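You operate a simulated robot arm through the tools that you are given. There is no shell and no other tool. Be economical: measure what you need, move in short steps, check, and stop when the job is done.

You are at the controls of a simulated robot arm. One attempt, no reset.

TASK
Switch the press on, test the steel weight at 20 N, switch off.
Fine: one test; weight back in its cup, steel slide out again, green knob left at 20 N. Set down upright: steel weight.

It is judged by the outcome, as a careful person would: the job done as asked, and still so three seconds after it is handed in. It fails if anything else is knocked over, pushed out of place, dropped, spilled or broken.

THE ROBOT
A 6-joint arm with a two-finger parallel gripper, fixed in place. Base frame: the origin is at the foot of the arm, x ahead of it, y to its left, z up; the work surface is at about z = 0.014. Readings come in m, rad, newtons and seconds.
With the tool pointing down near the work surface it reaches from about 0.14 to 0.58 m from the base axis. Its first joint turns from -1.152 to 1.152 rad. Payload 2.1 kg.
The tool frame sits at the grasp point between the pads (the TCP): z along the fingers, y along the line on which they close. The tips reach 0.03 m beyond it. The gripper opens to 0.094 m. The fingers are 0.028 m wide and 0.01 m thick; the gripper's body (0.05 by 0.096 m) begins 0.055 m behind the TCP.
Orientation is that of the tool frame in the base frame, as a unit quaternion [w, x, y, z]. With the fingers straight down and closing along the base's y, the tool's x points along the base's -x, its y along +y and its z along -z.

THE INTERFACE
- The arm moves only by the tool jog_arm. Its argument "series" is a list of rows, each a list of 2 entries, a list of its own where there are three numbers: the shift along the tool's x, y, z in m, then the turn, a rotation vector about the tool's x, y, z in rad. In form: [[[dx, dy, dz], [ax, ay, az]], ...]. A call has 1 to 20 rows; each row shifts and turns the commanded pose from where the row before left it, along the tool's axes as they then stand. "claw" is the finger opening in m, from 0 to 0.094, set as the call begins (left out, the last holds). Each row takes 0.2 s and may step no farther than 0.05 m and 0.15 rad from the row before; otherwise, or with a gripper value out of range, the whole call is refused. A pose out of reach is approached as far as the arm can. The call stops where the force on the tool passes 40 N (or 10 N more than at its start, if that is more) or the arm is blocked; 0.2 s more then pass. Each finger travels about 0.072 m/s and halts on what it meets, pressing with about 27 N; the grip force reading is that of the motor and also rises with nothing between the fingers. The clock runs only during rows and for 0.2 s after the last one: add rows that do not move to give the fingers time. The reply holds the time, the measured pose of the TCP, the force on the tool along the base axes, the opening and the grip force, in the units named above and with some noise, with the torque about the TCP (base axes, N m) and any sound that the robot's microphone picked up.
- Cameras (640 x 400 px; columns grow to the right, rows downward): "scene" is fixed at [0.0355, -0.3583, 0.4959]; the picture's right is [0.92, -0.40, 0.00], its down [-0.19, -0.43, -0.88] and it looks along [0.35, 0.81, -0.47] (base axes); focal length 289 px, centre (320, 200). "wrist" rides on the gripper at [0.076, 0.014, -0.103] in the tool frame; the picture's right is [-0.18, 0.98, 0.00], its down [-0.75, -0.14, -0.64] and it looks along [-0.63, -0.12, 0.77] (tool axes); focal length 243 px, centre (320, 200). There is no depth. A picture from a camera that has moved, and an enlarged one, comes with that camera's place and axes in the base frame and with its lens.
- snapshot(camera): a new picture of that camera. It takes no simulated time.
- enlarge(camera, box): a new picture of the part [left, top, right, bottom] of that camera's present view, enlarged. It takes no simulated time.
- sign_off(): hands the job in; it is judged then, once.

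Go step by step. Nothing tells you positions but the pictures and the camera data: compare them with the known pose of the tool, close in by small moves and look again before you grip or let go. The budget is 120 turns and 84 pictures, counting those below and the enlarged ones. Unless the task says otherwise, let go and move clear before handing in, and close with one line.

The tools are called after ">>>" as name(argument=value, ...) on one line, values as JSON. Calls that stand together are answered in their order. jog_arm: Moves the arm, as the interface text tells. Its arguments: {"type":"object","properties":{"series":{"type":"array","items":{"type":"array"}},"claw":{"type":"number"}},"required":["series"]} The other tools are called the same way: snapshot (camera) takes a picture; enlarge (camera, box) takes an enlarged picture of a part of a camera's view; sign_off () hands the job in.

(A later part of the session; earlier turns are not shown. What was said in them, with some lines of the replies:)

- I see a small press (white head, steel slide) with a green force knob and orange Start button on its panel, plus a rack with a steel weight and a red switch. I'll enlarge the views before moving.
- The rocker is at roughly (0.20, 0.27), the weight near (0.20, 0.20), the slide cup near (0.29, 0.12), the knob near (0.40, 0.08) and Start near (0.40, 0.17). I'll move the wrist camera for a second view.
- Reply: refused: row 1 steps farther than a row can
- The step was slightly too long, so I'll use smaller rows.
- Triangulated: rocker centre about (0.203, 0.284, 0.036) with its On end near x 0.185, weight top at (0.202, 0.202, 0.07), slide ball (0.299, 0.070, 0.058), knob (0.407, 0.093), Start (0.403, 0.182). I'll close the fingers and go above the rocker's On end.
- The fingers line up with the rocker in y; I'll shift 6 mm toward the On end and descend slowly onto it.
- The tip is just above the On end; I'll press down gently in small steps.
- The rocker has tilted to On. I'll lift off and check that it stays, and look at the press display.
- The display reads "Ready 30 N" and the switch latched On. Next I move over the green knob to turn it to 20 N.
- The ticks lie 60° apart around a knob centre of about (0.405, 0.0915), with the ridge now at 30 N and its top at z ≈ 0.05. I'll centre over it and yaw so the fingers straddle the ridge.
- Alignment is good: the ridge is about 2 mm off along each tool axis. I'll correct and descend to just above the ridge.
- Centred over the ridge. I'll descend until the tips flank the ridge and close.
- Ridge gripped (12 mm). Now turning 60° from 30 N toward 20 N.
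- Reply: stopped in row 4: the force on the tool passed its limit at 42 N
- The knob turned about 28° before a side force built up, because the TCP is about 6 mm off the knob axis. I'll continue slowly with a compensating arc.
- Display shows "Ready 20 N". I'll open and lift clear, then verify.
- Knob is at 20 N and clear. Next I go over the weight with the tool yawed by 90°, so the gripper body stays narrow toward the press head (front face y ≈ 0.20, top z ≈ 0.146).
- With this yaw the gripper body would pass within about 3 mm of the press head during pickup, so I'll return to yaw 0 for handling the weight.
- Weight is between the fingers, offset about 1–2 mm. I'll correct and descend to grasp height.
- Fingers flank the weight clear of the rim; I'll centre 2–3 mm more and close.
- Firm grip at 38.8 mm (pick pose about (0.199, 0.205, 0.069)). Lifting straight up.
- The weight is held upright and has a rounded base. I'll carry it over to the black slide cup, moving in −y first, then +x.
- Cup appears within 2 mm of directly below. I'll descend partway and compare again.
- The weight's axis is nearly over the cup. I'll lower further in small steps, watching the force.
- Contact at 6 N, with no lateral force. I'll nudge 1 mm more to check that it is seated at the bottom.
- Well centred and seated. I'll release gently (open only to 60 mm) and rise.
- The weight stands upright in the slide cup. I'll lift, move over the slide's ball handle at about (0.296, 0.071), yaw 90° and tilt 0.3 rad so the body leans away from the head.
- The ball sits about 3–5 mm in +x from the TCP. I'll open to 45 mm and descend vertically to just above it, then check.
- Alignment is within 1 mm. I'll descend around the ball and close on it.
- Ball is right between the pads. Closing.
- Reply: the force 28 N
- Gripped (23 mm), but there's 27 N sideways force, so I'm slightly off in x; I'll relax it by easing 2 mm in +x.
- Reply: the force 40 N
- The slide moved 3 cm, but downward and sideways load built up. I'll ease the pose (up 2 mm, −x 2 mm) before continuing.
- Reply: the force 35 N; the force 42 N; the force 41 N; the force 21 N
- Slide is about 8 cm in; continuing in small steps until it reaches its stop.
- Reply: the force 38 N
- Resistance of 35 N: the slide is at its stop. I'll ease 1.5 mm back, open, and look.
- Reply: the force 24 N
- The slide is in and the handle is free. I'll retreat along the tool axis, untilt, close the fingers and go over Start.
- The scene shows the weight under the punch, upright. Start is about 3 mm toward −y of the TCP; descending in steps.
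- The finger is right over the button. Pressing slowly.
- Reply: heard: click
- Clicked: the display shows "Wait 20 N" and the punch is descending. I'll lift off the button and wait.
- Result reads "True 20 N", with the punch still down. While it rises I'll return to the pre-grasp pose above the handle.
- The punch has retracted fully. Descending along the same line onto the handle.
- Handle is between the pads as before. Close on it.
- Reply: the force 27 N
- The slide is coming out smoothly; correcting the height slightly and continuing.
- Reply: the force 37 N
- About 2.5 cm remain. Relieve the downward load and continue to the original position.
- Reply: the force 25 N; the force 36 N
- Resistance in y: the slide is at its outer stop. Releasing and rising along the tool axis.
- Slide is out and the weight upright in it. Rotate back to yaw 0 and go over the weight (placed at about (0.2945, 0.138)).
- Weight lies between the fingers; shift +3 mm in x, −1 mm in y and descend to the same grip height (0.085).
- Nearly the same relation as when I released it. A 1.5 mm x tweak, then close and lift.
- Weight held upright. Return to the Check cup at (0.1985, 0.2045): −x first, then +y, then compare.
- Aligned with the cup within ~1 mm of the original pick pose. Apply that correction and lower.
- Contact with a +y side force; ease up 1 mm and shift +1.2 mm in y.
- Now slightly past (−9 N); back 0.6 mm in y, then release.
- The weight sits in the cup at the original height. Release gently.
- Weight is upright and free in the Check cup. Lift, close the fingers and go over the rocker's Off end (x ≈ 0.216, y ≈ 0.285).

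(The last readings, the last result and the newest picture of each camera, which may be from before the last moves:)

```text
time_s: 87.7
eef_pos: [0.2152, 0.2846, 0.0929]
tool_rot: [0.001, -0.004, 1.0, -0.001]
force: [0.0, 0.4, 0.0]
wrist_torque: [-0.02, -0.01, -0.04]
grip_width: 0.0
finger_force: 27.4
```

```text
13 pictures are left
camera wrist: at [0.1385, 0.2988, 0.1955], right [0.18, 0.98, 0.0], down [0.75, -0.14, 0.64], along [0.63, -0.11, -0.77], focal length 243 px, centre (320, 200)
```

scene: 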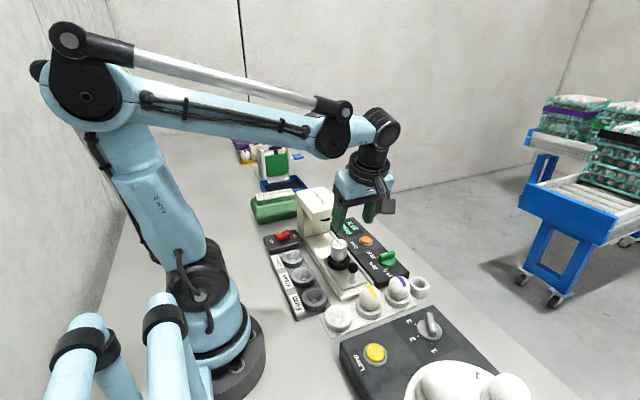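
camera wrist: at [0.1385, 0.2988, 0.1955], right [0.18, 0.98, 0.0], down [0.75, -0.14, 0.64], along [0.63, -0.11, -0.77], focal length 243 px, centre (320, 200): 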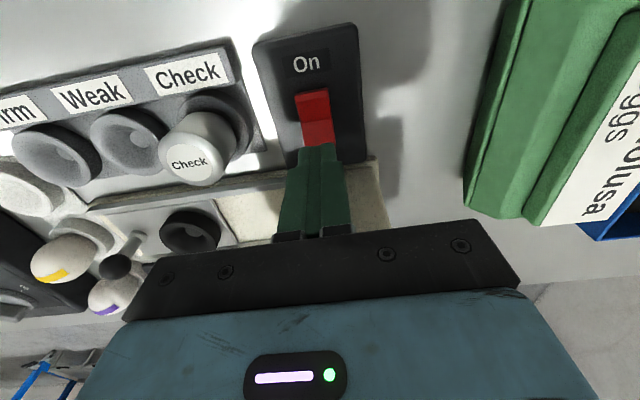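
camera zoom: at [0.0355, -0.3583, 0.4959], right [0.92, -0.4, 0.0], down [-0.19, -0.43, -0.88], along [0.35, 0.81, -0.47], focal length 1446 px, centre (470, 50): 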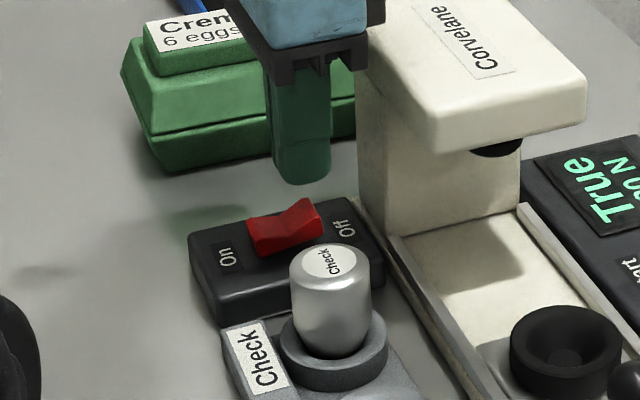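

Finger is above the raised Off end. Pressing in small steps.

>>> jog_arm(series=[[[0, 0, 0.012], [0, 0, 0]], [[0, 0, 0.004], [0, 0, 0]], [[0, 0, 0.003], [0, 0, 0]], [[0, 0, 0.003], [0, 0, 0]], [[0, 0, 0.003], [0, 0, 0]], [[0, 0, 0], [0, 0, 0]]])

>>> enlarge(camera="scene", box=[240, 190, 360, 270])

```text
time_s: 88.3
eef_pos: [0.2135, 0.2845, 0.0807]
tool_rot: [0.002, -0.003, 1.0, -0.001]
force: [-3.6, -2.8, 15.2]
wrist_torque: [0.41, -0.79, -0.07]
grip_width: 0.0
finger_force: 26.8
stopped in row 2: the force on the tool passed its limit at 67 N (the readings are from after the stop); the commanded pose is now the measured one
```

```text
5.00 times, centred on (300, 230) of scene
camera zoom: at [0.0355, -0.3583, 0.4959], right [0.92, -0.4, 0.0], down [-0.19, -0.43, -0.88], along [0.35, 0.81, -0.47], focal length 1446 px, centre (420, 50)
```

zoom: 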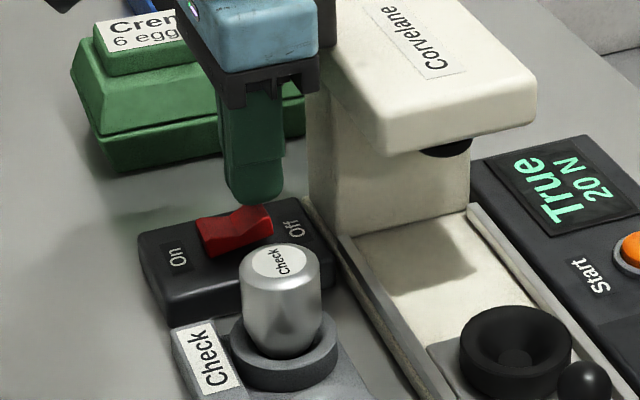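

The press stopped me at z 0.081: the torque says the gripper body touched the press head's edge, not the rocker. I'll back straight up, check that nothing shifted, and lean the tool away by 0.3 rad.

>>> jog_arm(series=[[[0.001, 0, -0.02], [0, 0, 0]], [[0, 0, -0.04], [0, 0, 0]], [[0, 0, -0.03], [0, 0, 0]], [[0, 0, 0], [0, -0.15, 0]], [[0, 0, 0], [0, -0.15, 0]], [[0, 0, 0], [0, 0, 0]]])

>>> snapshot(camera="wrist")

>>> enlarge(camera="scene", box=[230, 170, 450, 330])

```text
time_s: 89.7
eef_pos: [0.2135, 0.2857, 0.1695]
tool_rot: [0.151, -0.003, 0.988, 0.0]
force: [-0.6, -0.5, 0.0]
wrist_torque: [0.03, 0.01, 0.01]
grip_width: 0.0
finger_force: 27.4
```

```text
11 pictures are left
camera wrist: at [0.1104, 0.2989, 0.2438], right [0.17, 0.98, 0.05], down [0.53, -0.14, 0.84], along [0.83, -0.11, -0.54], focal length 243 px, centre (320, 200)
```

wrist: 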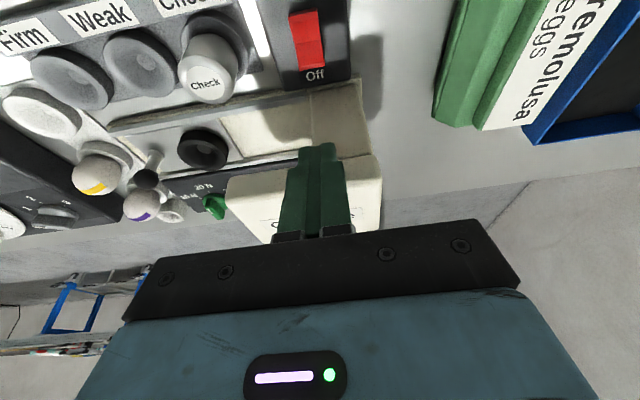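

```text
2.50 times, centred on (340, 250) of scene
camera zoom: at [0.0355, -0.3583, 0.4959], right [0.92, -0.4, 0.0], down [-0.19, -0.43, -0.88], along [0.35, 0.81, -0.47], focal length 723 px, centre (270, 75)
```

zoom: 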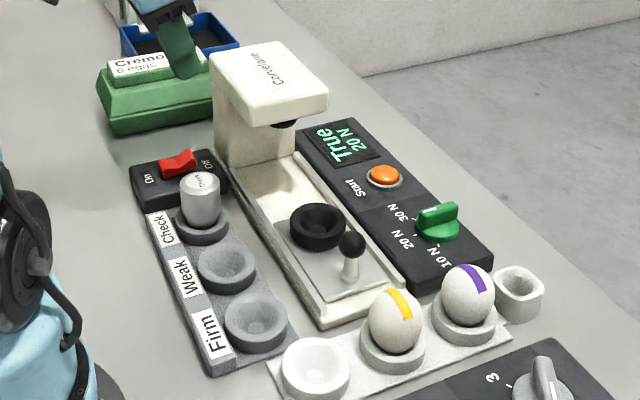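

Nothing has shifted. Descend vertically with the leaned tool, slowly near the rocker.

>>> jog_arm(series=[[[0.0075, 0, 0.0345], [0, 0, 0]], [[0.0104, 0, 0.0336], [0, 0, 0]], [[0.0024, 0, 0.0076], [0, 0, 0]], [[0, 0, 0], [0, 0, 0]]])

>>> enlarge(camera="scene", box=[240, 190, 340, 270])

```text
time_s: 90.7
eef_pos: [0.2173, 0.2871, 0.0902]
tool_rot: [0.151, -0.004, 0.989, 0.0]
force: [0.6, 0.4, -0.3]
wrist_torque: [-0.01, 0.01, 0.02]
grip_width: 0.0
finger_force: 27.0
```

```text
5.00 times, centred on (290, 230) of scene
camera zoom: at [0.0355, -0.3583, 0.4959], right [0.92, -0.4, 0.0], down [-0.19, -0.43, -0.88], along [0.35, 0.81, -0.47], focal length 1446 px, centre (470, 50)
```

zoom: 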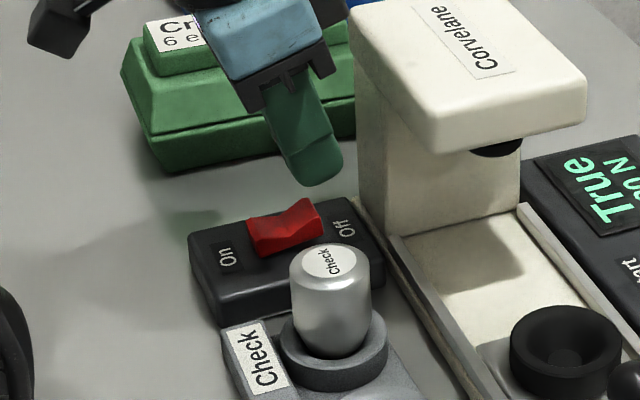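

Tip is above the raised end; shift 3 mm toward −x and press down in 3 mm steps.

>>> jog_arm(series=[[[0.0029, -0.002, -0.0009], [0, 0, 0]], [[0.0009, 0, 0.0029], [0, 0, 0]], [[0.0009, 0, 0.0029], [0, 0, 0]], [[0.0009, 0, 0.0029], [0, 0, 0]], [[0.0009, 0, 0.0029], [0, 0, 0]], [[0, 0, 0], [0, 0, 0]]])

```text
time_s: 92.1
eef_pos: [0.2126, 0.2841, 0.0793]
tool_rot: [0.151, -0.003, 0.989, -0.001]
force: [0.4, -0.5, -0.7]
wrist_torque: [-0.02, -0.01, 0.0]
grip_width: 0.0
finger_force: 26.9
```

>>> jog_arm(series=[[[0.0009, 0, 0.0029], [0, 0, 0]], [[0.0006, 0, 0.0019], [0, 0, 0]], [[0.0006, 0, 0.0019], [0, 0, 0]], [[0, 0, 0], [0, 0, 0]]])

>>> enlarge(camera="scene", box=[240, 190, 340, 270])

```text
time_s: 93.1
eef_pos: [0.2147, 0.2841, 0.0715]
tool_rot: [0.15, -0.002, 0.989, 0.0]
force: [1.0, 0.5, 1.2]
wrist_torque: [0.0, -0.01, -0.01]
grip_width: 0.0
finger_force: 26.9
```

```text
5.00 times, centred on (290, 230) of scene
camera zoom: at [0.0355, -0.3583, 0.4959], right [0.92, -0.4, 0.0], down [-0.19, -0.43, -0.88], along [0.35, 0.81, -0.47], focal length 1446 px, centre (470, 50)
```

zoom: 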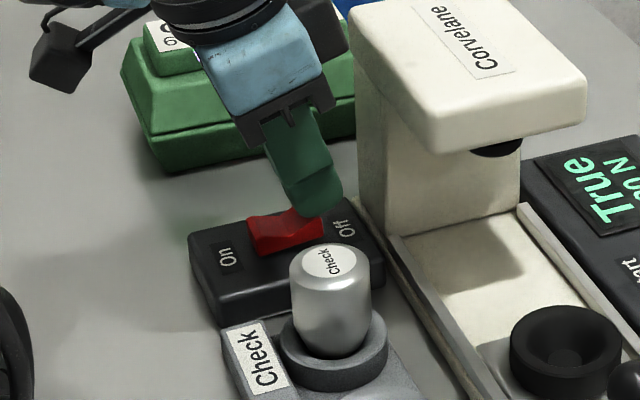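

The rocker is being pushed down on the Off side; press a few mm further.

>>> jog_arm(series=[[[0.0006, 0, 0.0019], [0, 0, 0]], [[0.0006, 0, 0.0019], [0, 0, 0]], [[0, 0, 0], [0, 0, 0]]])

>>> enlarge(camera="scene", box=[260, 190, 380, 270])

```text
time_s: 94.1
eef_pos: [0.2142, 0.2835, 0.0682]
tool_rot: [0.15, -0.004, 0.989, 0.0]
force: [-2.4, -0.1, 12.8]
wrist_torque: [0.0, 0.11, -0.06]
grip_width: 0.0002
finger_force: 27.0
stopped in row 3: the force on the tool passed its limit at 41 N (the readings are from after the stop); the commanded pose is now the measured one
```

```text
5.00 times, centred on (320, 230) of scene
camera zoom: at [0.0355, -0.3583, 0.4959], right [0.92, -0.4, 0.0], down [-0.19, -0.43, -0.88], along [0.35, 0.81, -0.47], focal length 1446 px, centre (320, 50)
```

zoom: 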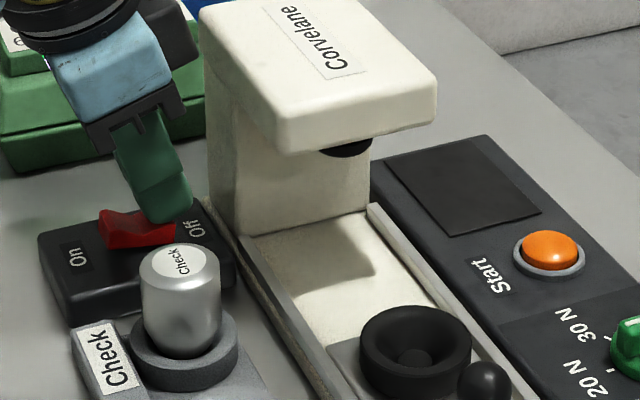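

The display is dark, so the press is off. Lift clear vertically and verify everything.

>>> jog_arm(series=[[[-0.0015, 0, -0.0048], [0, 0, 0]], [[-0.009, 0, -0.0286], [0, 0, 0]], [[-0.0118, 0, -0.0382], [0, 0, 0]], [[-0.0118, 0, -0.0382], [0, 0, 0]], [[0, 0, 0], [0, 0.15, 0]], [[0, 0, 0], [0, 0.15, 0]], [[0, 0, -0.03], [0, 0, 0]], [[0, 0, 0], [0, 0, 0]], [[0, 0, 0], [0, 0, 0]]])

>>> enlarge(camera="scene", box=[230, 170, 450, 330])

>>> snapshot(camera="scene")

```text
time_s: 96.1
eef_pos: [0.2133, 0.2847, 0.2128]
tool_rot: [0.001, -0.003, 1.0, 0.0]
force: [-0.2, -0.5, 0.1]
wrist_torque: [-0.03, 0.0, -0.01]
grip_width: 0.0
finger_force: 27.2
```

```text
2.50 times, centred on (340, 250) of scene
camera zoom: at [0.0355, -0.3583, 0.4959], right [0.92, -0.4, 0.0], down [-0.19, -0.43, -0.88], along [0.35, 0.81, -0.47], focal length 723 px, centre (270, 75)
```

zoom: 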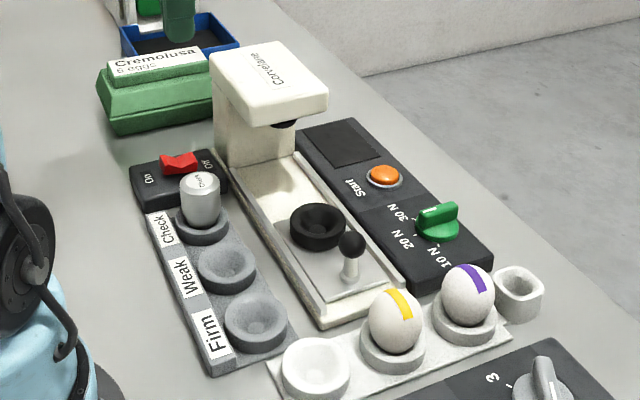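

```text
5 pictures are left
```

scene: 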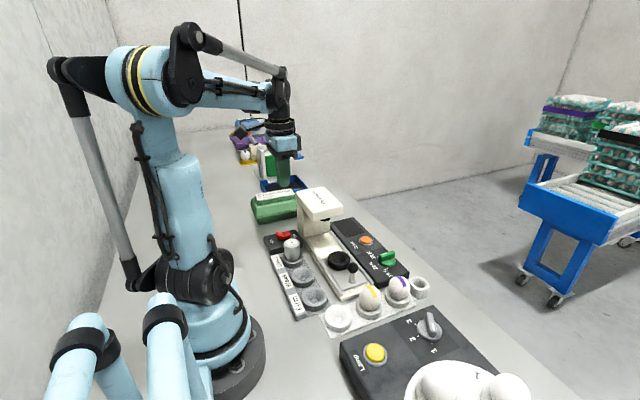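

Everything is in its place: weight upright in the Check cup, slide out, knob at 20 N, rocker Off, display dark and the arm clear. Handing in.

>>> sign_off()

```text
The job is handed in.
```

I tested the steel weight once at 20 N and the display read "True". The weight is back upright in its cup, the slide is out, the green knob is at 20 N and the press is off. While I was switching off, the gripper bumped the edge of the press head (67 N peak), but the pictures show nothing moved.
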